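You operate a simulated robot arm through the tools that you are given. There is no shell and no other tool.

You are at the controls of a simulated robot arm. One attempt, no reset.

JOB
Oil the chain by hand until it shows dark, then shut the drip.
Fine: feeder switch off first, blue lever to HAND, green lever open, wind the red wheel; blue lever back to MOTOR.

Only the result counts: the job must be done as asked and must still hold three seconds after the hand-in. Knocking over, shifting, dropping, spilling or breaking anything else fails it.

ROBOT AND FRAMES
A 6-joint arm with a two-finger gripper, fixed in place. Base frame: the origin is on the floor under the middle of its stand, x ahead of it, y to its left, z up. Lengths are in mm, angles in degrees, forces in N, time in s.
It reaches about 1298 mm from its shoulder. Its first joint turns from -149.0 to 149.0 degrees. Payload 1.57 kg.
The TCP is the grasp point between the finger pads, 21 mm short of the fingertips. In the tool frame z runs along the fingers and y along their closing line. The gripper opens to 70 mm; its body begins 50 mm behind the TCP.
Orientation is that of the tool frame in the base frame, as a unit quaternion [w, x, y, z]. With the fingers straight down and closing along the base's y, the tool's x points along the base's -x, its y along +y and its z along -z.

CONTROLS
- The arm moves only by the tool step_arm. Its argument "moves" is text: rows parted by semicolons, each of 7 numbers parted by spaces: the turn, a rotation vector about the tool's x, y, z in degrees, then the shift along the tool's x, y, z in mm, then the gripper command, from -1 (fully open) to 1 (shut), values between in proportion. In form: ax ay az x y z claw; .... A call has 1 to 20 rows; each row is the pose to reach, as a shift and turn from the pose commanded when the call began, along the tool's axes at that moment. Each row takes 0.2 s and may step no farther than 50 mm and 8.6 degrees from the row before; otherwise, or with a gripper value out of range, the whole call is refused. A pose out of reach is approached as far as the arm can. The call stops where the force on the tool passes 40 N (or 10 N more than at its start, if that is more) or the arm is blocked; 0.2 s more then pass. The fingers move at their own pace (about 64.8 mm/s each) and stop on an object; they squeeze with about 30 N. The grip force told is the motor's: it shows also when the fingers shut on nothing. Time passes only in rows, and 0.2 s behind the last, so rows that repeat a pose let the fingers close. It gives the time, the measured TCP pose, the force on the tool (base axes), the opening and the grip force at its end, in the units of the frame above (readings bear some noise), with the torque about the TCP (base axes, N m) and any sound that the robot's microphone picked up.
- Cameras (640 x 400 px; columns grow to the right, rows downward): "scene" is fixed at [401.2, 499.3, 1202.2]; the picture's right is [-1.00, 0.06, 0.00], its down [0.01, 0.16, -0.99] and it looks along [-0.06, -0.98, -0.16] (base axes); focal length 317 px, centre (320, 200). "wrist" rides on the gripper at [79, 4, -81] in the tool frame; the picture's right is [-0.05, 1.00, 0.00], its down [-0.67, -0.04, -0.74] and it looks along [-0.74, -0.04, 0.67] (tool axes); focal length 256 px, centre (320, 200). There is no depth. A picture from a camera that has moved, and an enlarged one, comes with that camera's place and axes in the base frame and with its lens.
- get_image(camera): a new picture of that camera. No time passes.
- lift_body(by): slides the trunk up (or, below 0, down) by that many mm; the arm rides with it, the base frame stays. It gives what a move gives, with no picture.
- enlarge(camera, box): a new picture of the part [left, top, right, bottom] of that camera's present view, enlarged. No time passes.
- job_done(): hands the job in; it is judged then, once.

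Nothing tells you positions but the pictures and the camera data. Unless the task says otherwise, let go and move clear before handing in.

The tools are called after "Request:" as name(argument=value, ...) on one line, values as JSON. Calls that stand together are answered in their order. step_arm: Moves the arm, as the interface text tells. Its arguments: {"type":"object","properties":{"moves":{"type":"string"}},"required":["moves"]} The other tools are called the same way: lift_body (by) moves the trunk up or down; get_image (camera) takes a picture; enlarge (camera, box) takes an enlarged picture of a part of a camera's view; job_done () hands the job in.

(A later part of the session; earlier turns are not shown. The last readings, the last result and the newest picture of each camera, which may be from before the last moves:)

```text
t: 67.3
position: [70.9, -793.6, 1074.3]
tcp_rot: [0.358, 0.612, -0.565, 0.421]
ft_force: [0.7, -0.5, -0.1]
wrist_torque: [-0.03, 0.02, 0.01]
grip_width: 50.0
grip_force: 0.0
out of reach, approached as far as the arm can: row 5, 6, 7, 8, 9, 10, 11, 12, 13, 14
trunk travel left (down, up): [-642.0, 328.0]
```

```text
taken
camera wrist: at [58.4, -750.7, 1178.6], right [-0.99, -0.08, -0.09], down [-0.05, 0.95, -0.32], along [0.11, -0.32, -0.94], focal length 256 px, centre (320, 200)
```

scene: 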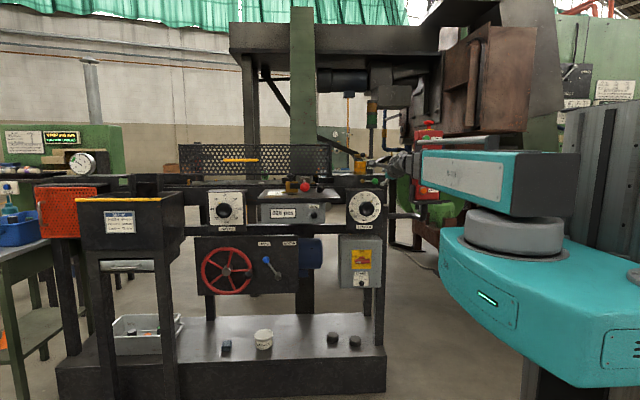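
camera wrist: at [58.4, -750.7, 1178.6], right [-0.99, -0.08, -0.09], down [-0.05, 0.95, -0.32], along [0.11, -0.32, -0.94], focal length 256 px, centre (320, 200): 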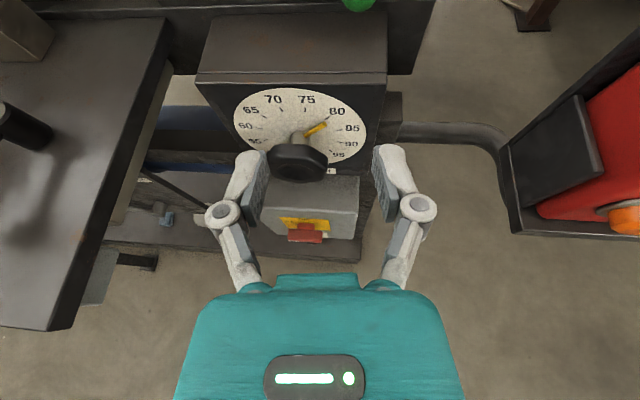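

Roll is back to camera-up with pitch about -23°. Now I'll roll the other way (camera to the right) toward the target orientation.

Request:
step_arm(moves="-0.55 0.28 7.52 -0.5 -1.6 0.2 -0.43; -1.1 0.57 15.05 -1 -3.2 0.4 -0.43; -1.65 0.85 22.6 -1.5 -4.8 0.6 -0.43; -2.2 1.13 30.1 -2 -6.3 0.8 -0.43; -2.75 1.42 37.6 -2.6 -8 1 -0.43; -3.3 1.7 45.15 -3.1 -9.5 1.3 -0.43; -3.85 1.98 52.7 -3.6 -11 1.5 -0.43; -4.4 2.27 60.2 -4.1 -12.6 1.7 -0.43; -4.95 2.55 67.7 -4.6 -14 2 -0.43; -5.5 2.83 75.25 -5.2 -16 2.2 -0.43; -6.05 3.12 82.8 -5.7 -17.5 2.4 -0.43; -6.6 3.4 90.3 -6.2 -19 2.6 -0.43; -6.6 3.4 90.3 -6.2 -19 2.6 -0.43")

Request:
get_image(camera="wrist")

Request:
enlarge(camera="scene", box=[335, 135, 415, 195])

```text
t: 70.1
position: [25.9, -789.5, 1071.6]
tcp_rot: [0.028, -0.017, 0.838, -0.544]
ft_force: [1.1, 1.0, -1.1]
wrist_torque: [-0.02, 0.01, 0.03]
grip_width: 50.2
grip_force: 0.1
out of reach, approached as far as the arm can: row 1, 2, 3, 4, 5, 6, 7, 8, 9, 10, 11, 12, 13
trunk travel left (down, up): [-642.0, 328.0]
```

```text
taken
camera wrist: at [-57.2, -718.4, 1097.7], right [0.05, 0.41, -0.91], down [0.62, 0.7, 0.35], along [0.79, -0.58, -0.22], focal length 256 px, centre (320, 200)
```

wrist: 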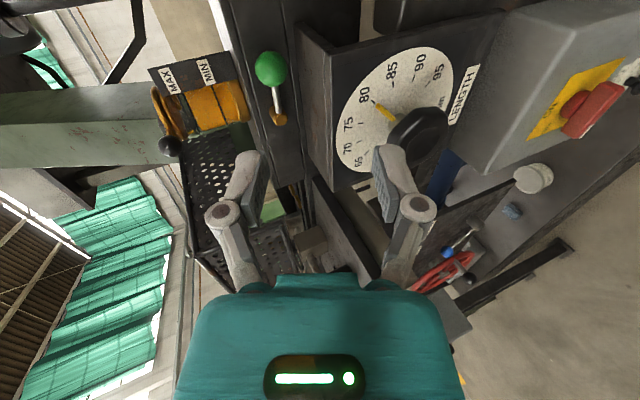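

```text
6.67 times, centred on (375, 165) of scene
camera zoom: at [401.2, 499.3, 1202.2], right [-1.0, 0.06, 0.0], down [0.01, 0.16, -0.99], along [-0.06, -0.98, -0.16], focal length 2114 px, centre (-47, 433)
```

zoom: 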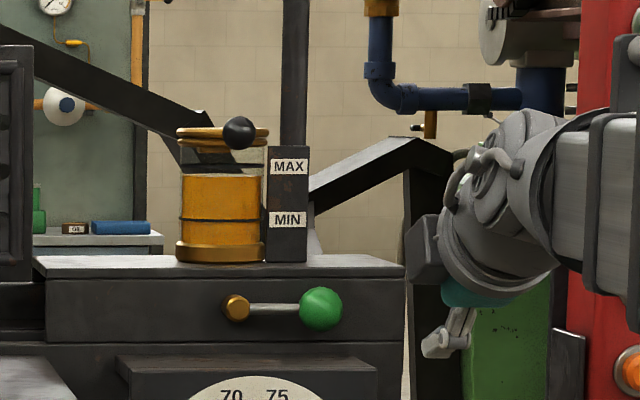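

Orientation is now right but x drifted to 26. I'll shift it in +x, keeping this orientation.

Request:
step_arm(moves="0 0 0 -10 0 0 -0.43; 0 0 0 -20 0 0 -0.43; 0 0 0 -30 0 0 -0.43; 0 0 0 -40 0 0 -0.43; 0 0 0 -50 0 0 -0.43; 0 0 0 -60 0 0 -0.43; 0 0 0 -64 0 0 -0.43")

```text
t: 71.7
position: [64.9, -786.8, 1072.9]
tcp_rot: [0.045, -0.03, 0.836, -0.546]
ft_force: [-0.2, -0.6, 0.3]
wrist_torque: [-0.01, 0.0, -0.01]
grip_width: 50.2
grip_force: 0.0
out of reach, approached as far as the arm can: row 2, 3, 4, 5, 6, 7
trunk travel left (down, up): [-642.0, 328.0]
```

Request:
step_arm(moves="0 0 0 -8 0 0 -0.43; 0 0 0 -16 0 0 -0.43; 0 0 0 -25 0 0 -0.43; 0 0 0 -25 0 0 -0.43")

Request:
get_image(camera="scene")

Request:
enlarge(camera="scene", box=[355, 130, 475, 220])

```text
t: 72.7
position: [64.6, -786.8, 1072.1]
tcp_rot: [0.045, -0.03, 0.836, -0.547]
ft_force: [-0.2, -0.1, -0.8]
wrist_torque: [-0.01, -0.01, -0.01]
grip_width: 50.3
grip_force: 0.1
out of reach, approached as far as the arm can: row 1, 2, 3, 4
trunk travel left (down, up): [-642.0, 328.0]
```

```text
taken
```

scene: 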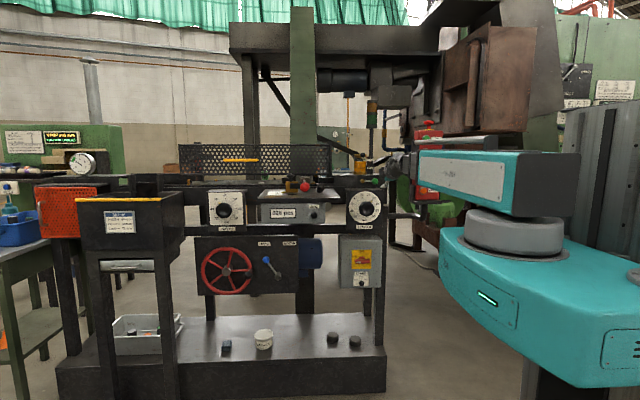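

```text
4.44 times, centred on (415, 175) of scene
camera zoom: at [401.2, 499.3, 1202.2], right [-1.0, 0.06, 0.0], down [0.01, 0.16, -0.99], along [-0.06, -0.98, -0.16], focal length 1410 px, centre (-102, 311)
```

zoom: 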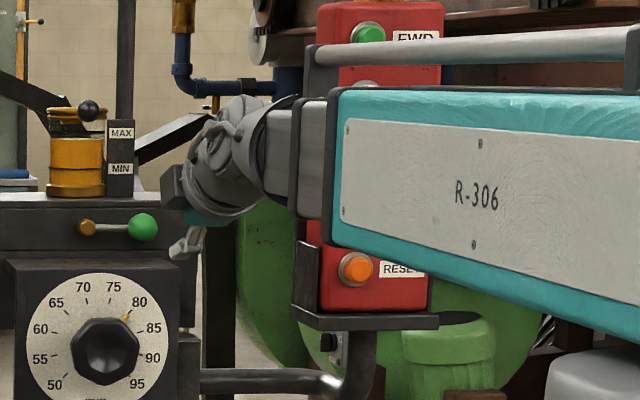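

The wrist took the wrong branch at near-zero bend. I'll untangle it: level the tool with a slight left yaw, swing right through zero, then pitch down on the correct side. First, levelling.

Request:
step_arm(moves="4.7 -1.1 -0.7 -0.6 -13.7 -6 -0.43; 9.3 -2.3 -1.5 -1.3 -27.3 -11.9 -0.43; 14 -3.4 -2.2 -1.9 -41 -17.9 -0.43; 18.6 -4.6 -3 -2.6 -54.6 -23.8 -0.43; 23.3 -5.7 -3.7 -3.2 -68.3 -29.8 -0.43; 23.3 -5.7 -3.7 -3.2 -68.3 -29.8 -0.43")

```text
t: 74.1
position: [67.4, -786.3, 1145.1]
tcp_rot: [0.055, -0.067, 0.708, -0.701]
ft_force: [0.3, -0.3, -0.2]
wrist_torque: [0.01, 0.0, -0.02]
grip_width: 49.9
grip_force: 0.1
out of reach, approached as far as the arm can: row 1, 2, 3
trunk travel left (down, up): [-642.0, 328.0]
```

Request:
step_arm(moves="0 6.5 0 0 0 0 -0.43; 0 13 0 0 0 0 -0.43; 0 19.5 0 0 0 0 -0.43; 0 26 0 0 0 0 -0.43; 0 32 0 0 0 0 -0.43; 0 32 0 0 0 0 -0.43")

```text
t: 75.5
position: [66.8, -787.4, 1145.9]
tcp_rot: [-0.144, 0.129, 0.696, -0.692]
ft_force: [0.2, -0.2, 0.2]
wrist_torque: [0.03, -0.04, 0.0]
grip_width: 50.1
grip_force: 0.0
trunk travel left (down, up): [-642.0, 328.0]
```

Request:
step_arm(moves="-6.25 0 0 0 20.3 0 -0.43; -12.5 0 0 0 40.4 0 -0.43; -18.75 0 0 0 60 0 -0.43; -25 0 0 0 78.9 0 -0.43; -25 0 0 0 78.9 0 -0.43")

```text
t: 76.7
position: [66.5, -789.3, 1068.9]
tcp_rot: [-0.113, 0.157, 0.829, -0.525]
ft_force: [-0.1, -0.2, -0.1]
wrist_torque: [0.01, -0.03, -0.02]
grip_width: 49.8
grip_force: 0.0
out of reach, approached as far as the arm can: row 2
trunk travel left (down, up): [-642.0, 328.0]
```

Request:
step_arm(moves="0 -5 -2.3 -5.5 1 -2.1 -0.43; 0 -10 -4.65 -11 2 -4.2 -0.43; 0 -15 -7 -16.6 3 -6.3 -0.43; 0 -19.9 -9.3 -22.1 4 -8.4 -0.43; 0 -19.9 -9.3 -22.1 4 -8.4 -0.43")

Request:
get_image(camera="wrist")

Request:
enlarge(camera="scene", box=[335, 135, 415, 195])

```text
t: 77.9
position: [89.3, -788.0, 1067.3]
tcp_rot: [-0.008, -0.004, 0.845, -0.534]
ft_force: [-0.1, 0.1, 0.3]
wrist_torque: [-0.01, -0.02, 0.0]
grip_width: 50.3
grip_force: 0.0
trunk travel left (down, up): [-642.0, 328.0]
```

```text
taken
camera wrist: at [12.4, -713.3, 1099.1], right [0.04, 0.43, -0.9], down [0.67, 0.66, 0.34], along [0.74, -0.62, -0.26], focal length 256 px, centre (320, 200)
```

wrist: 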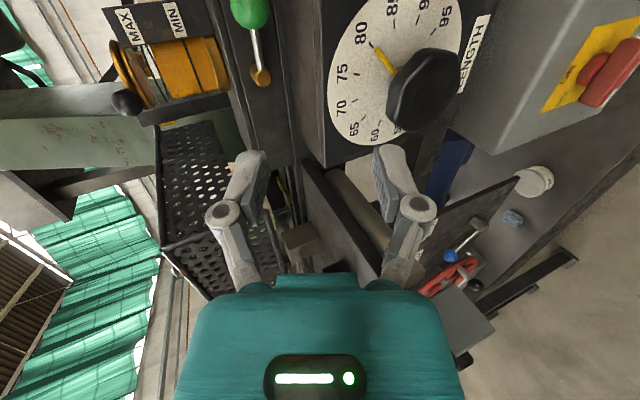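

```text
6.67 times, centred on (375, 165) of scene
camera zoom: at [401.2, 499.3, 1202.2], right [-1.0, 0.06, 0.0], down [0.01, 0.16, -0.99], along [-0.06, -0.98, -0.16], focal length 2114 px, centre (-47, 433)
```

zoom: 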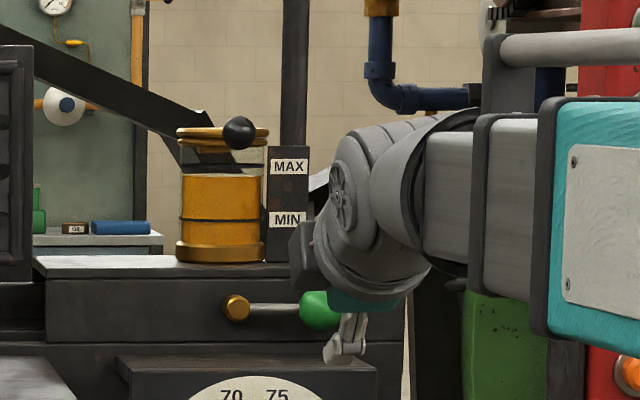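

Now the pose is good: (89,-788,1067), pitched -25°, with the fingers stacked vertically. I'll zoom in to check the clearance between the lever and the box top.

Request:
enlarge(camera="wrist", box=[200, 0, 360, 170])

```text
2.35 times, centred on (280, 85) of wrist
camera zoom: at [12.4, -713.3, 1099.1], right [0.04, 0.43, -0.9], down [0.67, 0.66, 0.34], along [0.74, -0.62, -0.26], focal length 602 px, centre (414, 471)
```

zoom: 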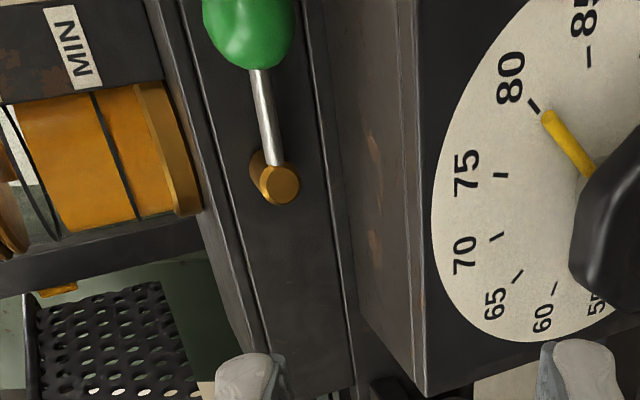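

The box top is at z≈1016 and the rod at z≈1046, so a 13 mm finger fits. I'll lower 2.5 mm and approach straight in (-y), stopping short to check.

Request:
lift_body(by=-2.5)

Request:
step_arm(moves="0 0 0 0 -12.7 27.1 -0.43; 0 0 0 0 -25.4 54.2 -0.43; 0 0 0 0 -38.1 81.4 -0.43; 0 0 0 0 -50.8 108.5 -0.43; 0 0 0 0 -57.1 122 -0.43; 0 0 0 0 -57.1 122 -0.43")

Request:
get_image(camera="wrist")

Request:
enlarge(camera="wrist", box=[200, 80, 440, 240])

```text
t: 78.5
position: [89.1, -787.9, 1065.3]
tcp_rot: [-0.009, -0.003, 0.845, -0.534]
ft_force: [-1.1, -0.1, -0.1]
wrist_torque: [0.02, -0.03, 0.01]
grip_width: 50.1
grip_force: 0.0
trunk travel left (down, up): [-640.0, 330.0]
```

```text
t: 79.9
position: [86.6, -923.0, 1064.8]
tcp_rot: [-0.009, -0.002, 0.846, -0.533]
ft_force: [0.6, 0.0, 0.6]
wrist_torque: [0.03, 0.04, 0.0]
grip_width: 50.1
grip_force: 0.0
trunk travel left (down, up): [-640.0, 330.0]
```

```text
taken
camera wrist: at [10.8, -849.2, 1096.3], right [0.04, 0.43, -0.9], down [0.68, 0.65, 0.34], along [0.74, -0.62, -0.27], focal length 256 px, centre (320, 200)
```

wrist: 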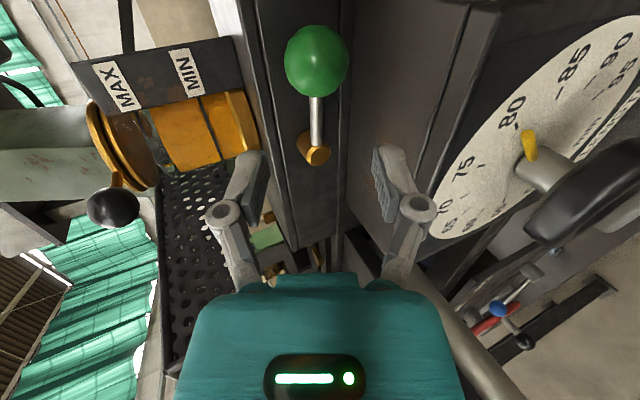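

```text
2.50 times, centred on (320, 160) of wrist
camera zoom: at [10.8, -849.2, 1096.3], right [0.04, 0.43, -0.9], down [0.68, 0.65, 0.34], along [0.74, -0.62, -0.27], focal length 640 px, centre (320, 300)
```

zoom: 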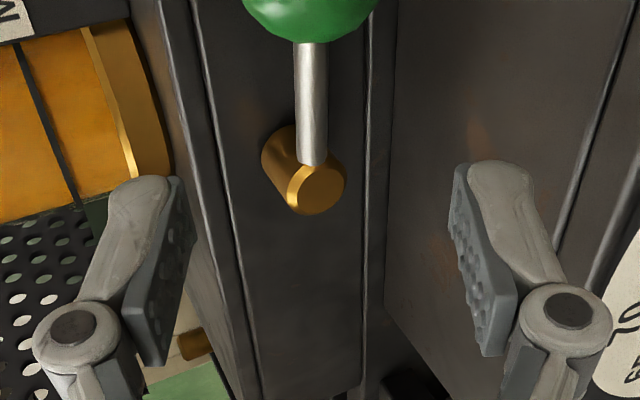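

Alignment is good in height, but I need to shift about 6 mm toward the ball to stay clear of the brass boss. Moving the last 41 mm in.

Request:
step_arm(moves="0 0 0 3 0 0 -0.43; 0 0 0 5.6 -2 4 -0.43; 0 0 0 5.6 -7.6 16.3 -0.43; 0 0 0 5.6 -13.5 28.9 -0.43; 0 0 0 5.6 -17.6 37.5 -0.43; 0 0 0 5.6 -17.6 37.5 -0.43")

Request:
get_image(camera="wrist")

Request:
enlarge(camera="wrist", box=[200, 80, 440, 240])

Request:
enlarge(camera="scene", box=[335, 135, 415, 195])

```text
t: 81.3
position: [82.4, -963.9, 1064.2]
tcp_rot: [-0.009, -0.003, 0.846, -0.533]
ft_force: [0.8, 0.0, 0.1]
wrist_torque: [-0.04, -0.03, 0.01]
grip_width: 50.0
grip_force: 0.2
trunk travel left (down, up): [-640.0, 330.0]
```

```text
taken
camera wrist: at [5.5, -888.8, 1096.3], right [0.04, 0.43, -0.9], down [0.68, 0.65, 0.34], along [0.74, -0.62, -0.27], focal length 256 px, centre (320, 200)
```

wrist: 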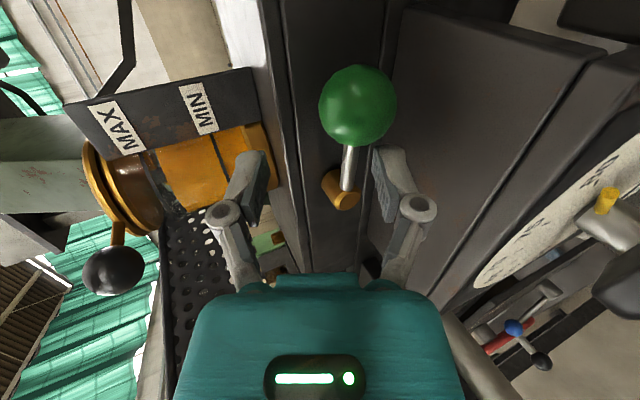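

```text
2.50 times, centred on (320, 160) of wrist
camera zoom: at [5.5, -888.8, 1096.3], right [0.04, 0.43, -0.9], down [0.68, 0.65, 0.34], along [0.74, -0.62, -0.27], focal length 640 px, centre (320, 300)
```

zoom: 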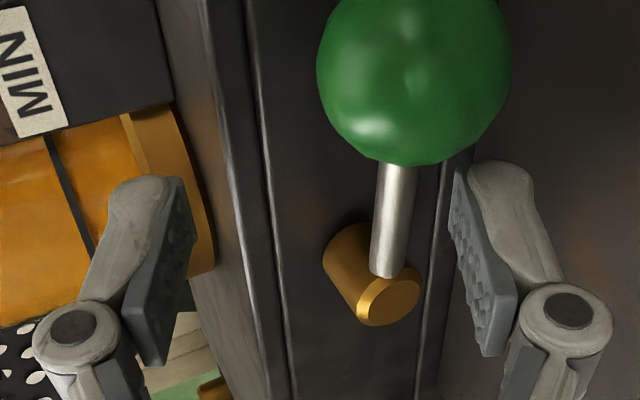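

```text
6.67 times, centred on (375, 165) of scene
camera zoom: at [401.2, 499.3, 1202.2], right [-1.0, 0.06, 0.0], down [0.01, 0.16, -0.99], along [-0.06, -0.98, -0.16], focal length 2114 px, centre (-47, 433)
```

zoom: 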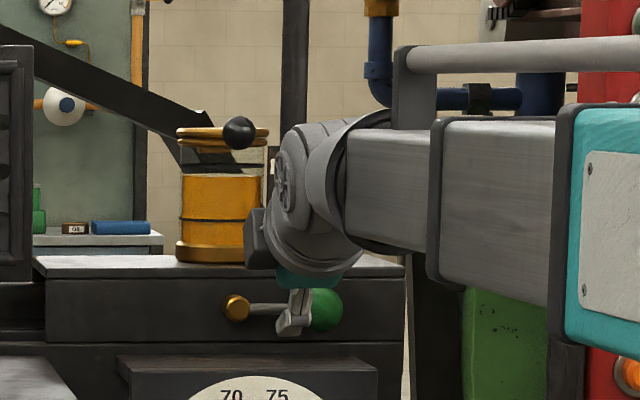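

The finger is under the rod with about 8 mm gap. I'll go 6 mm deeper for a secure hook, then raise the trunk a little to make contact.

Request:
step_arm(moves="0 0 0 0 -1.3 2.7 -0.43; 0 0 0 0 -2.5 5.4 -0.43; 0 0 0 0 -2.5 5.4 -0.43")

Request:
lift_body(by=12)

Request:
enlarge(camera="wrist", box=[200, 80, 440, 240])

```text
t: 82.1
position: [83.4, -969.2, 1064.6]
tcp_rot: [-0.009, -0.003, 0.846, -0.534]
ft_force: [0.5, -0.6, 0.1]
wrist_torque: [0.0, -0.01, -0.01]
grip_width: 49.8
grip_force: 0.0
trunk travel left (down, up): [-640.0, 330.0]
```

```text
t: 82.7
position: [83.1, -968.6, 1077.3]
tcp_rot: [-0.009, -0.003, 0.846, -0.534]
ft_force: [0.5, 3.5, -1.0]
wrist_torque: [0.14, 0.0, 0.0]
grip_width: 51.7
grip_force: 1.4
trunk travel left (down, up): [-652.0, 318.0]
```

```text
2.50 times, centred on (320, 160) of wrist
camera zoom: at [5.7, -894.5, 1108.6], right [0.04, 0.43, -0.9], down [0.68, 0.65, 0.34], along [0.74, -0.62, -0.27], focal length 640 px, centre (320, 300)
```

zoom: 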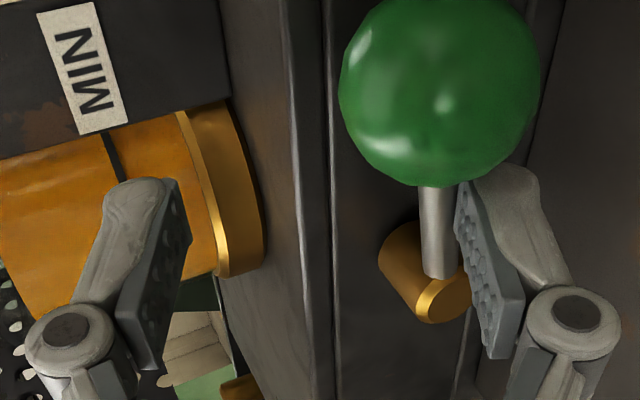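

Contact made. Continuing the lift in small increments to swing the lever up.

Request:
lift_body(by=10)

Request:
enlarge(camera="wrist", box=[200, 80, 440, 240])

Request:
enlarge(camera="scene", box=[335, 135, 415, 195])

```text
t: 83.2
position: [82.9, -968.5, 1087.6]
tcp_rot: [-0.008, -0.003, 0.846, -0.533]
ft_force: [3.5, 5.3, -1.0]
wrist_torque: [0.19, -0.12, -0.01]
grip_width: 54.1
grip_force: 2.8
trunk travel left (down, up): [-662.0, 308.0]
```

```text
2.50 times, centred on (320, 160) of wrist
camera zoom: at [6.1, -894.1, 1118.9], right [0.04, 0.43, -0.9], down [0.68, 0.65, 0.34], along [0.74, -0.62, -0.26], focal length 640 px, centre (320, 300)
```

zoom: 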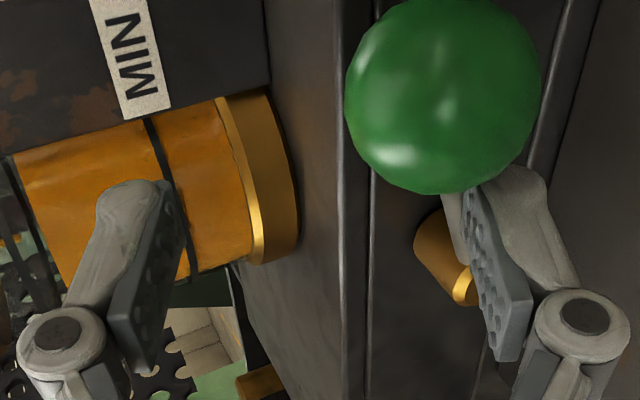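

```text
6.67 times, centred on (375, 165) of scene
camera zoom: at [401.2, 499.3, 1202.2], right [-1.0, 0.06, 0.0], down [0.01, 0.16, -0.99], along [-0.06, -0.98, -0.16], focal length 2114 px, centre (-47, 433)
```

zoom: 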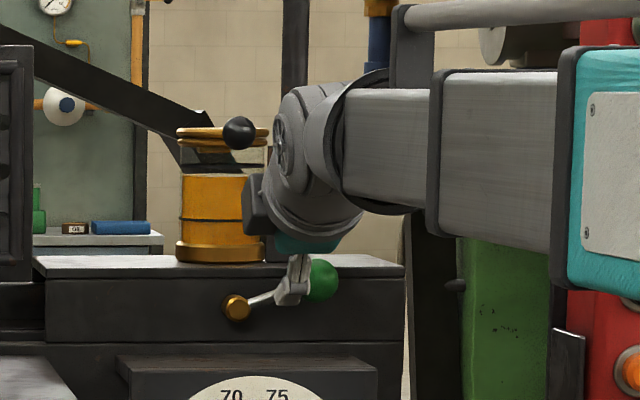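

The lever is swinging up easily with about 5 N. Continuing the lift.

Request:
lift_body(by=14)

Request:
enlarge(camera="wrist", box=[200, 80, 440, 240])

Request:
enlarge(camera="scene", box=[335, 135, 415, 195])

```text
t: 83.9
position: [88.7, -970.7, 1098.4]
tcp_rot: [-0.008, -0.003, 0.847, -0.532]
ft_force: [26.0, 2.2, -17.3]
wrist_torque: [-0.03, -0.95, -0.02]
grip_width: 58.6
grip_force: 6.6
trunk travel left (down, up): [-676.0, 294.0]
```

```text
2.50 times, centred on (320, 160) of wrist
camera zoom: at [10.7, -896.5, 1130.6], right [0.04, 0.43, -0.9], down [0.67, 0.65, 0.34], along [0.74, -0.62, -0.27], focal length 640 px, centre (320, 300)
```

zoom: 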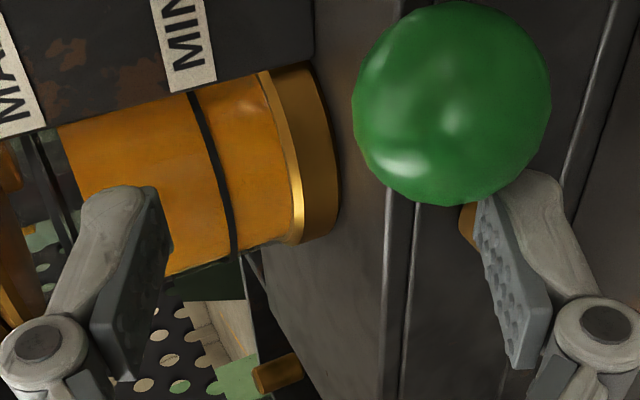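

```text
6.67 times, centred on (375, 165) of scene
camera zoom: at [401.2, 499.3, 1202.2], right [-1.0, 0.06, 0.0], down [0.01, 0.16, -0.99], along [-0.06, -0.98, -0.16], focal length 2114 px, centre (-47, 433)
```

zoom: 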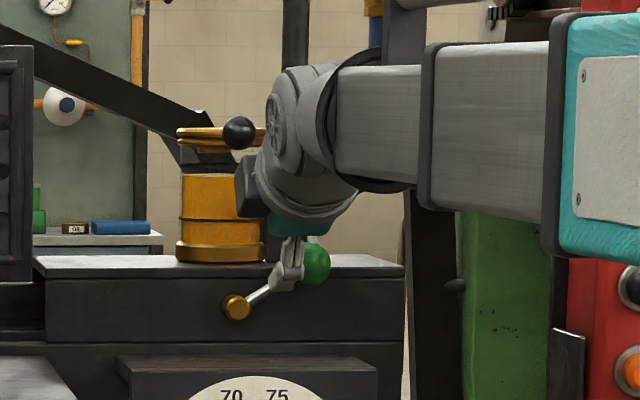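

Lever at about 45°, and the ball now leans on the finger. Pushing in +x to bring it upright.

Request:
step_arm(moves="0 0 0 -3 0 0 -0.43; 0 0 0 -6 0 0 -0.43; 0 0 0 -9 0 0 -0.43; 0 0 0 -12 0 0 -0.43")

Request:
enlarge(camera="wrist", box=[200, 80, 440, 240])

Request:
enlarge(camera="scene", box=[335, 135, 415, 195])

```text
t: 84.9
position: [94.7, -968.3, 1100.6]
tcp_rot: [-0.01, -0.004, 0.846, -0.534]
ft_force: [0.3, 0.5, -0.2]
wrist_torque: [-0.01, -0.01, 0.0]
grip_width: 50.2
grip_force: 0.1
trunk travel left (down, up): [-676.0, 294.0]
```

```text
2.50 times, centred on (320, 160) of wrist
camera zoom: at [16.9, -894.5, 1132.9], right [0.04, 0.43, -0.9], down [0.68, 0.65, 0.34], along [0.74, -0.62, -0.27], focal length 640 px, centre (320, 300)
```

zoom: 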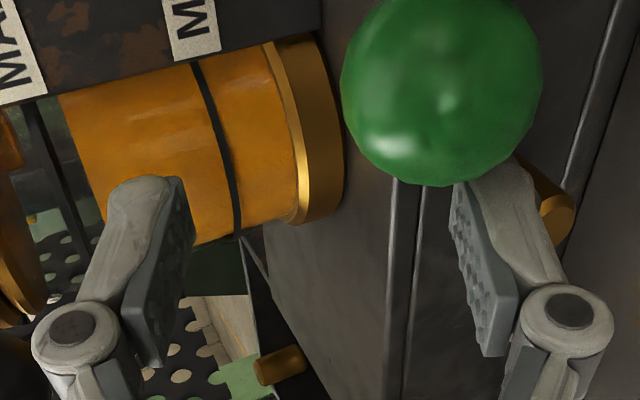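

```text
6.67 times, centred on (375, 165) of scene
camera zoom: at [401.2, 499.3, 1202.2], right [-1.0, 0.06, 0.0], down [0.01, 0.16, -0.99], along [-0.06, -0.98, -0.16], focal length 2114 px, centre (-47, 433)
```

zoom: 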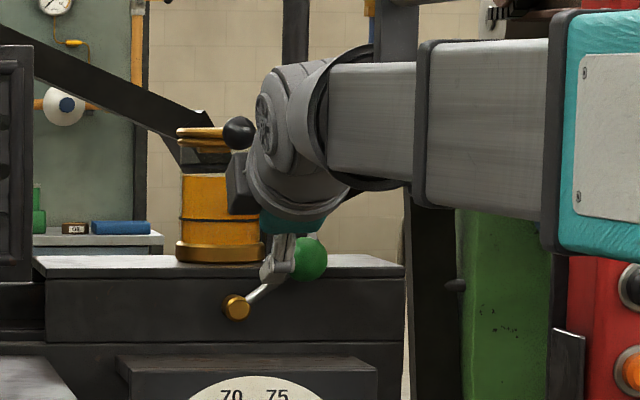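

The force dropped to zero, so the rod may have slipped off the fingertip. I'll back straight out a bit to see the lever's true angle.

Request:
step_arm(moves="0 0 0 0 4.2 -9 -0.43; 0 0 0 0 12.7 -27.1 -0.43; 0 0 0 0 21.1 -45.2 -0.43; 0 0 0 0 21.1 -45.2 -0.43")

Request:
get_image(camera="wrist")

Request:
enlarge(camera="scene", box=[335, 135, 415, 195])

```text
t: 85.9
position: [96.0, -917.6, 1099.6]
tcp_rot: [-0.008, -0.002, 0.846, -0.532]
ft_force: [0.3, 0.4, 0.1]
wrist_torque: [0.01, -0.03, -0.02]
grip_width: 50.1
grip_force: 0.0
trunk travel left (down, up): [-676.0, 294.0]
```

```text
taken
camera wrist: at [19.1, -843.5, 1132.4], right [0.04, 0.43, -0.9], down [0.68, 0.65, 0.34], along [0.74, -0.62, -0.27], focal length 256 px, centre (320, 200)
```

wrist: 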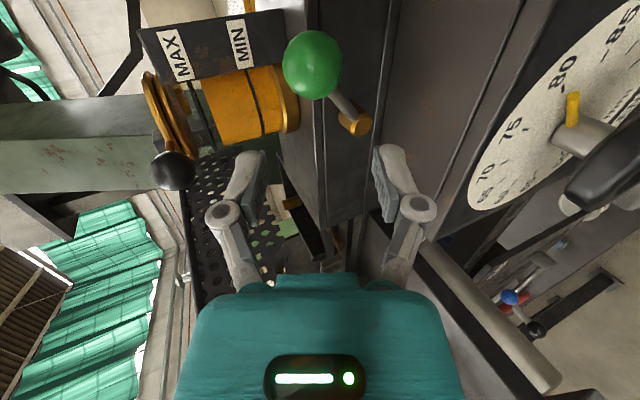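

```text
6.67 times, centred on (375, 165) of scene
camera zoom: at [401.2, 499.3, 1202.2], right [-1.0, 0.06, 0.0], down [0.01, 0.16, -0.99], along [-0.06, -0.98, -0.16], focal length 2114 px, centre (-47, 433)
```

zoom: 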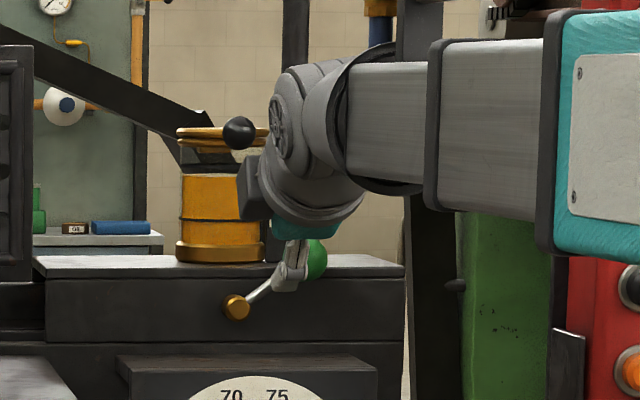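

The lever is holding at about 40° by friction. I'll switch to pushing its ball from the right: yaw the tool 8°, close the fingers, and go to the right side of the ball.

Request:
step_arm(moves="0 2.4 1.1 15 0 0 -0.2; 0 4.8 2.3 30 0 0 0.3; 0 7.25 3.4 45 0 0 1; 0 7.25 3.4 59 0 0 1; 0 7.25 3.4 59 0 0 1; 0 7.25 3.4 59 0 0 1")

Request:
lift_body(by=-7)

Request:
get_image(camera="wrist")

Request:
enlarge(camera="scene", box=[335, 135, 415, 195])

```text
t: 87.3
position: [38.2, -919.2, 1101.1]
tcp_rot: [-0.046, 0.056, 0.844, -0.532]
ft_force: [-1.1, -0.1, -0.5]
wrist_torque: [0.01, 0.0, 0.04]
grip_width: 0.1
grip_force: 28.7
trunk travel left (down, up): [-676.0, 294.0]
```

```text
t: 87.8
position: [36.4, -918.4, 1093.5]
tcp_rot: [-0.047, 0.056, 0.844, -0.532]
ft_force: [-0.1, -0.4, -1.3]
wrist_torque: [0.02, -0.05, 0.05]
grip_width: 0.1
grip_force: 28.7
trunk travel left (down, up): [-669.0, 301.0]
```

```text
taken
camera wrist: at [-28.1, -833.9, 1125.7], right [0.1, 0.42, -0.9], down [0.76, 0.55, 0.34], along [0.64, -0.72, -0.26], focal length 256 px, centre (320, 200)
```

wrist: 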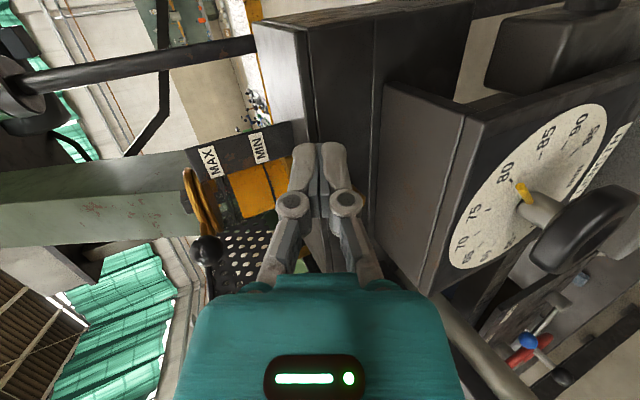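

```text
6.67 times, centred on (375, 165) of scene
camera zoom: at [401.2, 499.3, 1202.2], right [-1.0, 0.06, 0.0], down [0.01, 0.16, -0.99], along [-0.06, -0.98, -0.16], focal length 2114 px, centre (-47, 433)
```

zoom: 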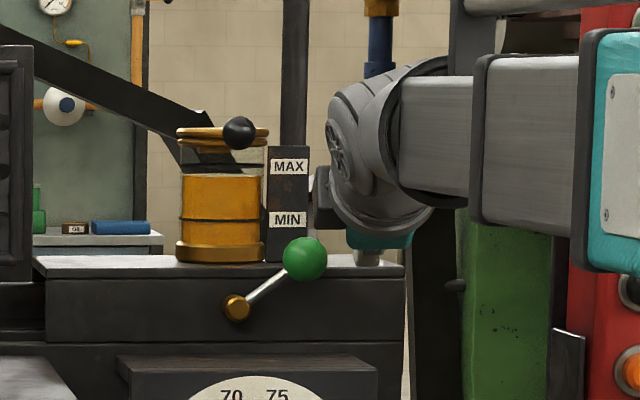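

The lever is clearly at about 36° now. I'll move the closed fingertip in beside the ball's right side.

Request:
step_arm(moves="0 0 0 -1.8 -5.3 11 1; 0 0 0 -3.6 -10.5 22 1; 0 0 0 -5.35 -15.8 33 1; 0 0 0 -5.35 -15.8 33 1")

Request:
get_image(camera="wrist")

```text
t: 88.8
position: [37.9, -956.2, 1093.3]
tcp_rot: [-0.047, 0.056, 0.843, -0.533]
ft_force: [-0.1, -0.7, 0.2]
wrist_torque: [-0.01, 0.0, -0.03]
grip_width: 0.0
grip_force: 28.5
trunk travel left (down, up): [-669.0, 301.0]
```

```text
taken
camera wrist: at [-28.4, -871.4, 1125.7], right [0.1, 0.42, -0.9], down [0.76, 0.55, 0.34], along [0.64, -0.72, -0.26], focal length 256 px, centre (320, 200)
```

wrist: 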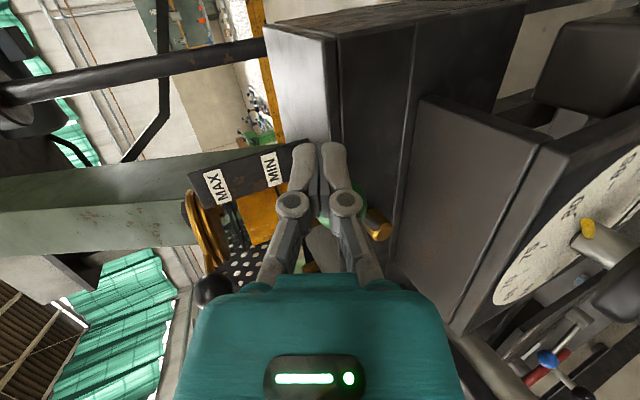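

In position with no contact force. Pushing +x now.

Request:
step_arm(moves="0 0 0 -6.9 0.3 -1 1; 0 0 0 -13.9 0.6 -1.9 1; 0 0 0 -20.8 0.9 -2.9 1; 0 0 0 -27.7 1.2 -3.9 1; 0 0 0 -34.7 1.6 -4.9 1; 0 0 0 -41.6 1.9 -5.8 1; 0 0 0 -48.5 2.2 -6.8 1")

Request:
enlarge(camera="scene", box=[335, 135, 415, 195])

Request:
get_image(camera="wrist")

```text
t: 90.4
position: [87.2, -955.3, 1092.5]
tcp_rot: [-0.046, 0.056, 0.844, -0.532]
ft_force: [-0.1, 0.9, 0.0]
wrist_torque: [0.0, 0.03, 0.03]
grip_width: 0.3
grip_force: 29.1
trunk travel left (down, up): [-669.0, 301.0]
```

```text
6.67 times, centred on (375, 165) of scene
camera zoom: at [401.2, 499.3, 1202.2], right [-1.0, 0.06, 0.0], down [0.01, 0.16, -0.99], along [-0.06, -0.98, -0.16], focal length 2114 px, centre (-47, 433)
```

zoom: 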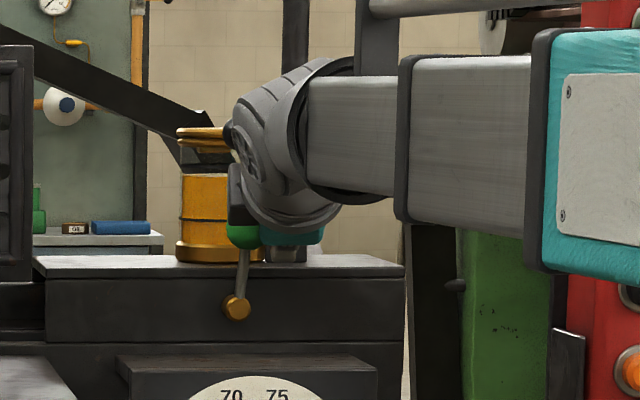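

```text
taken
camera wrist: at [21.3, -871.5, 1125.6], right [0.1, 0.42, -0.9], down [0.76, 0.55, 0.34], along [0.64, -0.72, -0.26], focal length 256 px, centre (320, 200)
```

wrist: 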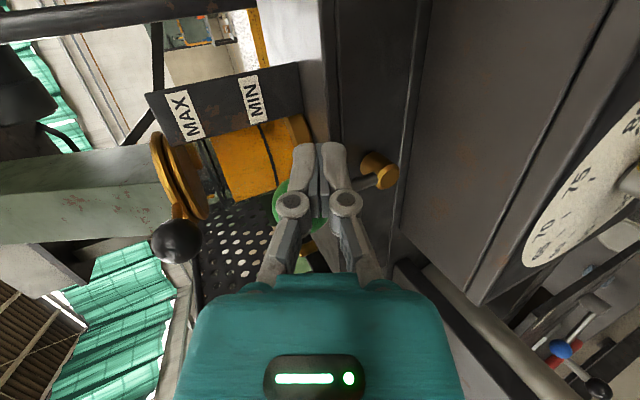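

Almost upright (about 6° short). Pushing the last bit to the stop.

Request:
step_arm(moves="0 0 0 -3 0.1 -0.4 1; 0 0 0 -6 0.3 -0.8 1; 0 0 0 -9 0.4 -1.2 1; 0 0 0 -11 0.5 -1.5 1")

Request:
enlarge(camera="scene", box=[335, 135, 415, 195])

```text
t: 91.4
position: [94.4, -954.0, 1093.2]
tcp_rot: [-0.047, 0.057, 0.844, -0.531]
ft_force: [-17.0, -2.5, 0.4]
wrist_torque: [-0.01, -0.12, -0.29]
grip_width: 0.0
grip_force: 29.3
trunk travel left (down, up): [-669.0, 301.0]
```

```text
6.67 times, centred on (375, 165) of scene
camera zoom: at [401.2, 499.3, 1202.2], right [-1.0, 0.06, 0.0], down [0.01, 0.16, -0.99], along [-0.06, -0.98, -0.16], focal length 2114 px, centre (-47, 433)
```

zoom: 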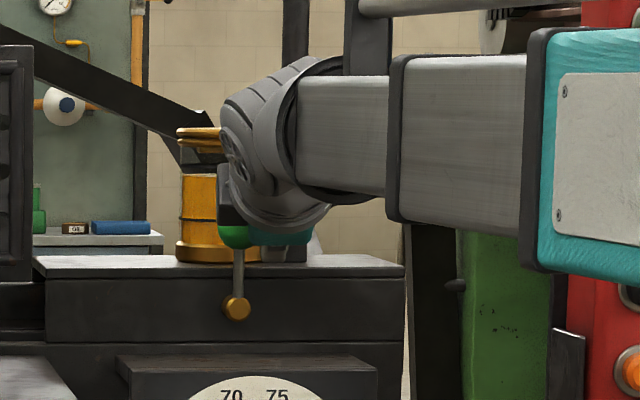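

The lever is vertical and against its stop, so the drip is open. Now I'll retreat and get back to the wheel promptly.

Request:
step_arm(moves="0 0 0 5 0 0 1; 0 0 0 9.3 12.8 -26.8 1; 0 0 0 14 27.8 -58 1; 0 0 0 19 42.8 -89.3 1; 0 0 0 22.4 51.3 -107.2 1")

Request:
enlarge(camera="scene", box=[335, 135, 415, 195])

```text
t: 92.6
position: [93.5, -833.1, 1094.3]
tcp_rot: [-0.047, 0.056, 0.844, -0.532]
ft_force: [0.1, -0.7, 0.3]
wrist_torque: [-0.01, -0.03, -0.04]
grip_width: 0.0
grip_force: 28.6
out of reach, approached as far as the arm can: row 4
trunk travel left (down, up): [-669.0, 301.0]
```

```text
6.67 times, centred on (375, 165) of scene
camera zoom: at [401.2, 499.3, 1202.2], right [-1.0, 0.06, 0.0], down [0.01, 0.16, -0.99], along [-0.06, -0.98, -0.16], focal length 2114 px, centre (-47, 433)
```

zoom: 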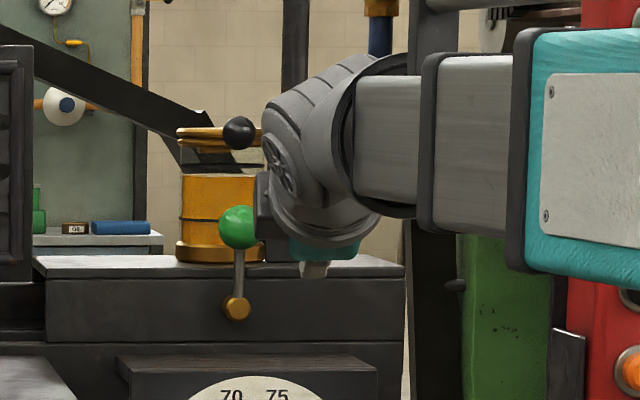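

Lever vertical and staying put. Now I'll level the tool and raise the pitch.

Request:
step_arm(moves="6.25 0 0 0.4 -18.5 -8.8 0; 12.5 0 0 0.8 -36.5 -17.5 -1; 18.75 0 0 1.2 -54 -25.7 -1; 25 0 0 1.6 -71 -34 -1; 25 0 0 1.6 -71 -34 -1")

```text
t: 93.8
position: [95.9, -836.2, 1172.6]
tcp_rot: [-0.057, 0.044, 0.707, -0.704]
ft_force: [0.2, 0.1, 0.2]
wrist_torque: [0.02, 0.02, 0.01]
grip_width: 70.2
grip_force: 0.0
trunk travel left (down, up): [-669.0, 301.0]
```

Request:
step_arm(moves="0.48 -0.48 -6.9 -39.5 0 -17 -1; 0.97 -0.97 -13.8 -79 0 -34 -1; 1.45 -1.45 -20.7 -118.5 0 -51 -1; 1.93 -1.93 -27.6 -158 0 -68 -1; 2.4 -2.4 -34.5 -197.5 0 -85 -1; 2.9 -2.9 -41.4 -237 0 -102 -1; 3.4 -3.4 -48.3 -276.5 0 -119 -1; 3.9 -3.9 -55.3 -316 0 -136 -1; 4.35 -4.35 -62.2 -355.5 0 -153 -1; 4.8 -4.8 -69.1 -395 0 -170 -1; 5.3 -5.3 -76 -434.5 0 -187 -1; 5.8 -5.8 -82.9 -474 0 -204 -1; 6.28 -6.28 -89.8 -514 0 -220.7 -1; 6.28 -6.28 -89.8 -514 0 -220.7 -1")

Request:
lift_body(by=-300)

Request:
lift_body(by=-217)

Request:
get_image(camera="wrist")

```text
t: 96.8
position: [633.6, -690.9, 1172.6]
tcp_rot: [0.503, 0.506, -0.499, 0.492]
ft_force: [0.6, 0.0, -0.4]
wrist_torque: [0.01, -0.03, 0.0]
grip_width: 69.9
grip_force: 0.1
out of reach, approached as far as the arm can: row 2, 3, 4, 5, 6, 7, 8, 9, 10, 11, 12, 13, 14
trunk travel left (down, up): [-669.0, 301.0]
```

```text
t: 99.8
position: [633.5, -691.1, 870.8]
tcp_rot: [0.503, 0.505, -0.499, 0.493]
ft_force: [0.3, 0.5, 0.2]
wrist_torque: [0.01, 0.0, 0.03]
grip_width: 70.4
grip_force: 0.1
trunk travel left (down, up): [-369.0, 601.0]
```

```text
t: 102.1
position: [634.8, -690.1, 655.3]
tcp_rot: [0.503, 0.506, -0.499, 0.492]
ft_force: [-0.4, -0.6, -0.1]
wrist_torque: [0.0, -0.01, 0.0]
grip_width: 70.2
grip_force: 0.1
trunk travel left (down, up): [-152.0, 818.0]
```

```text
taken
camera wrist: at [632.6, -611.1, 734.4], right [-1.0, 0.01, -0.04], down [0.03, 0.75, -0.66], along [0.02, -0.66, -0.75], focal length 256 px, centre (320, 200)
```

wrist: 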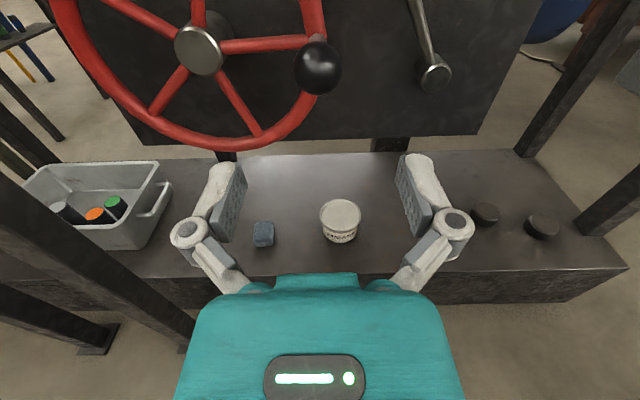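

The handle is where I left it. Approaching and gripping it.

Request:
step_arm(moves="0 0.3 0 1 0 28 -1; 0 0.6 0 2 -1 56 -1; 0 0.9 0 3 -1 84 -1; 0 1.2 0 4 -1 112 -1; 0 1.2 0 4 -1 112 -1; 0 1.2 0 4 -1 112 1; 0 1.2 0 4 -1 112 1; 0 1.2 0 4 -1 112 1; 0 1.2 0 4 -1 112 1")

Request:
get_image(camera="wrist")

```text
t: 104.1
position: [635.1, -800.6, 658.0]
tcp_rot: [0.508, 0.502, -0.493, 0.498]
ft_force: [12.6, 7.9, 0.9]
wrist_torque: [0.11, -0.13, 0.12]
grip_width: 34.8
grip_force: 32.1
trunk travel left (down, up): [-152.0, 818.0]
```

```text
taken
camera wrist: at [633.4, -719.0, 736.3], right [-1.0, 0.0, -0.04], down [0.02, 0.74, -0.67], along [0.03, -0.67, -0.74], focal length 256 px, centre (320, 200)
```

wrist: 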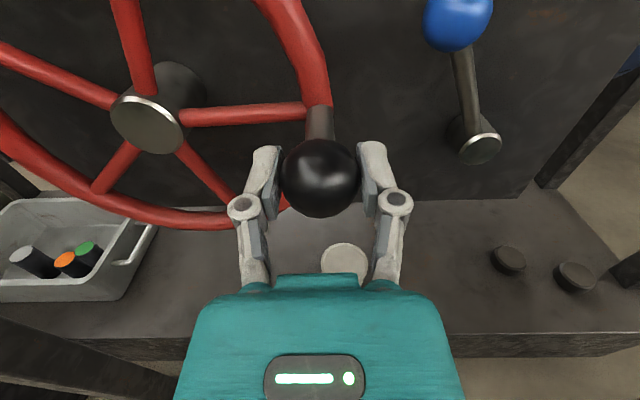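

Gripped. Winding clockwise now: first 240° in one sweep.

Request:
step_arm(moves="0 -7 0 -22.2 -4.7 -0.3 1; 0 -13.8 0 -43.9 -11.2 -0.5 1; 0 -20.2 0 -63.8 -22 -0.8 1; 0 -26 0 -80.9 -36.5 -1 1; 0 -30.8 0 -94.5 -54 -1.1 1; 0 -34.4 0 -104 -73.9 -1.3 1; 0 -36.5 0 -109 -95.3 -1.3 1; 0 -36.7 0 -109.3 -117.2 -1.3 1; 0 -35.2 0 -104.9 -138.7 -1.3 1; 0 -32.1 0 -95.8 -158.8 -1.2 1; 0 -27.6 0 -82.7 -176.6 -1 1; 0 -22 0 -65.9 -191.4 -0.8 1; 0 -15.8 0 -46.4 -202.6 -0.6 1; 0 -9.1 0 -24.8 -209.5 -0.3 1; 0 -2.1 0 -2.2 -212.1 -0.1 1; 0 4.85 0 20.5 -210 0.2 1; 0 11.6 0 42.2 -203.5 0.5 1; 0 18 0 62.1 -192.7 0.7 1; 0 23.8 0 79.2 -178.2 0.9 1; 0 28.6 0 92.8 -160.7 1.1 1")

Request:
get_image(camera="scene")

```text
t: 108.4
position: [804.4, -800.2, 749.9]
tcp_rot: [0.614, 0.364, -0.349, 0.607]
ft_force: [4.2, -0.2, 18.4]
wrist_torque: [0.4, 0.41, 0.05]
grip_width: 33.9
grip_force: 31.6
trunk travel left (down, up): [-152.0, 818.0]
stopped in row 20: the force on the tool passed its limit at 46 N (the readings are from after the stop); the commanded pose is now the measured one
```

```text
taken
```

scene: 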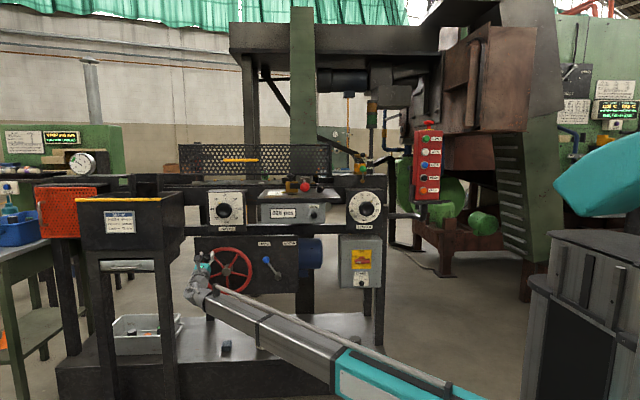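

Request:
get_image(camera="wrist")

Request:
enlarge(camera="wrist", box=[210, 100, 470, 270])

```text
taken
camera wrist: at [801.3, -692.1, 778.7], right [-1.0, -0.03, -0.02], down [0.01, 0.32, -0.95], along [0.03, -0.95, -0.32], focal length 256 px, centre (320, 200)
```

wrist: 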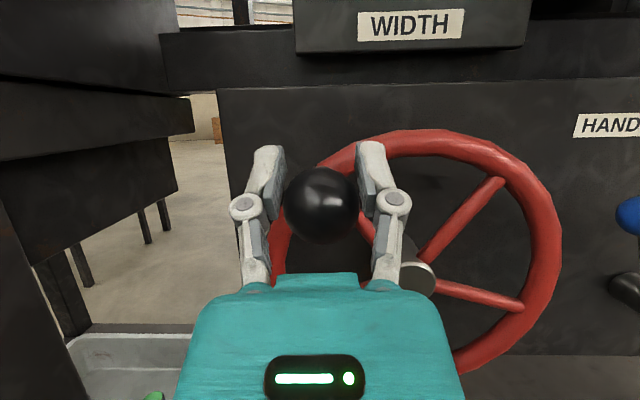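

```text
2.35 times, centred on (340, 185) of wrist
camera zoom: at [801.3, -692.1, 778.7], right [-1.0, -0.03, -0.02], down [0.01, 0.32, -0.95], along [0.03, -0.95, -0.32], focal length 602 px, centre (273, 235)
```

zoom: 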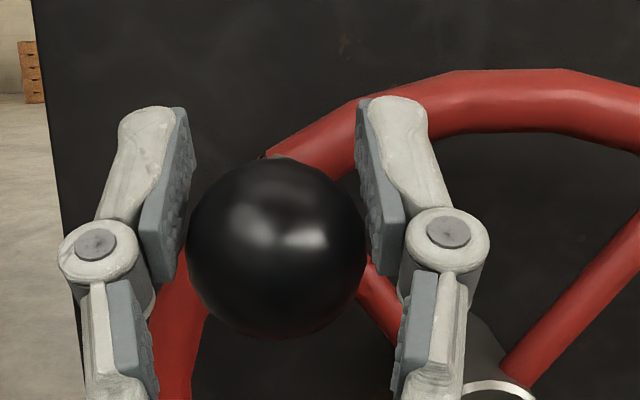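

The ball slipped about 10 mm down in the pads, since my path was slightly tall for this grip. I'll re-grip it centred, then continue with a corrected circle: centre (742,655), R 104.7.

Request:
step_arm(moves="0 0 0 0 0 0 -0.43; 0 0 0 0 0 0 -0.43; 0 -1.6 0 -4.5 0 -2.2 -0.43; 0 -3.2 0 -9 0 -4.5 -0.43; 0 -3.2 0 -9 0 -4.5 -0.43; 0 -3.2 0 -9 0 -4.5 1; 0 -3.2 0 -9 0 -4.5 1; 0 -3.2 0 -9 0 -4.5 1")

Request:
enlarge(camera="wrist", box=[210, 100, 470, 270])

```text
t: 110.2
position: [803.5, -801.6, 737.0]
tcp_rot: [0.603, 0.383, -0.368, 0.596]
ft_force: [-2.7, 3.8, -3.6]
wrist_torque: [0.13, 0.05, -0.02]
grip_width: 34.7
grip_force: 32.3
trunk travel left (down, up): [-152.0, 818.0]
```

```text
2.35 times, centred on (340, 185) of wrist
camera zoom: at [801.2, -694.9, 773.0], right [-1.0, -0.03, -0.03], down [0.01, 0.38, -0.93], along [0.03, -0.92, -0.38], focal length 602 px, centre (273, 235)
```

zoom: 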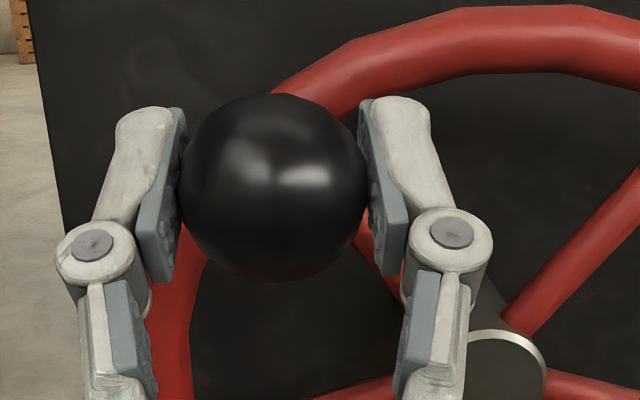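

Re-gripped and centred. Continuing the wind with the corrected circle.

Request:
step_arm(moves="0 3.8 0 9.6 19.1 4.7 1; 0 6.24 0 15.3 39.9 7.4 1; 0 7.12 0 17 61.7 8.2 1; 0 6.31 0 14.6 83.4 6.9 1; 0 3.91 0 8.2 104.1 3.7 1; 0 0.15 0 -1.9 122.7 -1.3 1; 0 -4.76 0 -15.3 138.7 -7.9 1; 0 -10.45 0 -31.3 151.2 -15.9 1; 0 -16.74 0 -49.5 159.7 -24.8 1; 0 -23.32 0 -68.6 163.8 -34.3 1; 0 -30.04 0 -88.4 163.4 -44 1; 0 -36.62 0 -107.3 158.4 -53.3 1; 0 -42.94 0 -125.1 149.1 -62 1; 0 -48.71 0 -140.7 135.9 -69.7 1; 0 -53.68 0 -153.6 119.4 -76 1; 0 -57.55 0 -163.1 100.2 -80.6 1; 0 -60.03 0 -168.8 79.4 -83.3 1; 0 -60.92 0 -170.5 57.6 -84.1 1; 0 -60.11 0 -168.1 35.9 -82.8 1; 0 -57.67 0 -161.7 15.2 -79.6 1")

Request:
enlarge(camera="wrist", box=[210, 100, 470, 270])

Request:
enlarge(camera="scene", box=[170, 140, 390, 200])

```text
t: 114.4
position: [785.3, -803.9, 558.8]
tcp_rot: [0.351, 0.622, -0.613, 0.338]
ft_force: [0.8, -0.6, -0.3]
wrist_torque: [0.04, -0.01, 0.01]
grip_width: 0.0
grip_force: 28.4
trunk travel left (down, up): [-152.0, 818.0]
```

```text
2.35 times, centred on (340, 185) of wrist
camera zoom: at [784.1, -776.0, 668.5], right [-1.0, 0.03, -0.02], down [0.03, 0.98, -0.18], along [0.02, -0.18, -0.98], focal length 602 px, centre (273, 235)
```

zoom: 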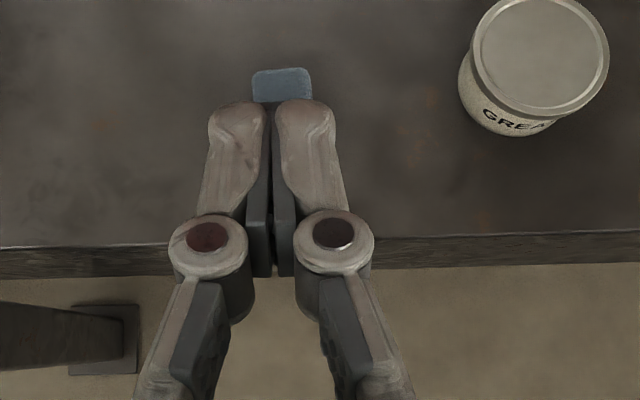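

```text
2.91 times, centred on (280, 170) of scene
camera zoom: at [401.2, 499.3, 1202.2], right [-1.0, 0.06, 0.0], down [0.01, 0.16, -0.99], along [-0.06, -0.98, -0.16], focal length 923 px, centre (436, 287)
```

zoom: 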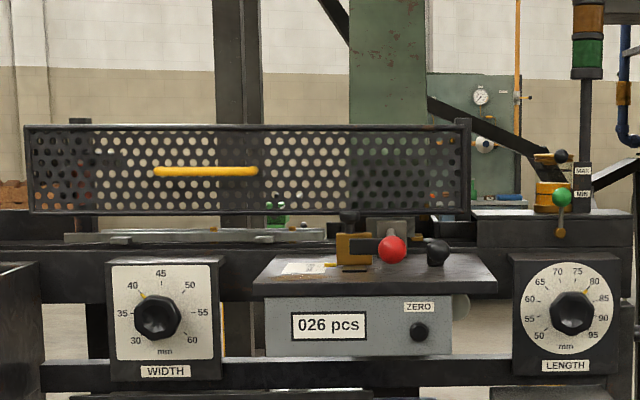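

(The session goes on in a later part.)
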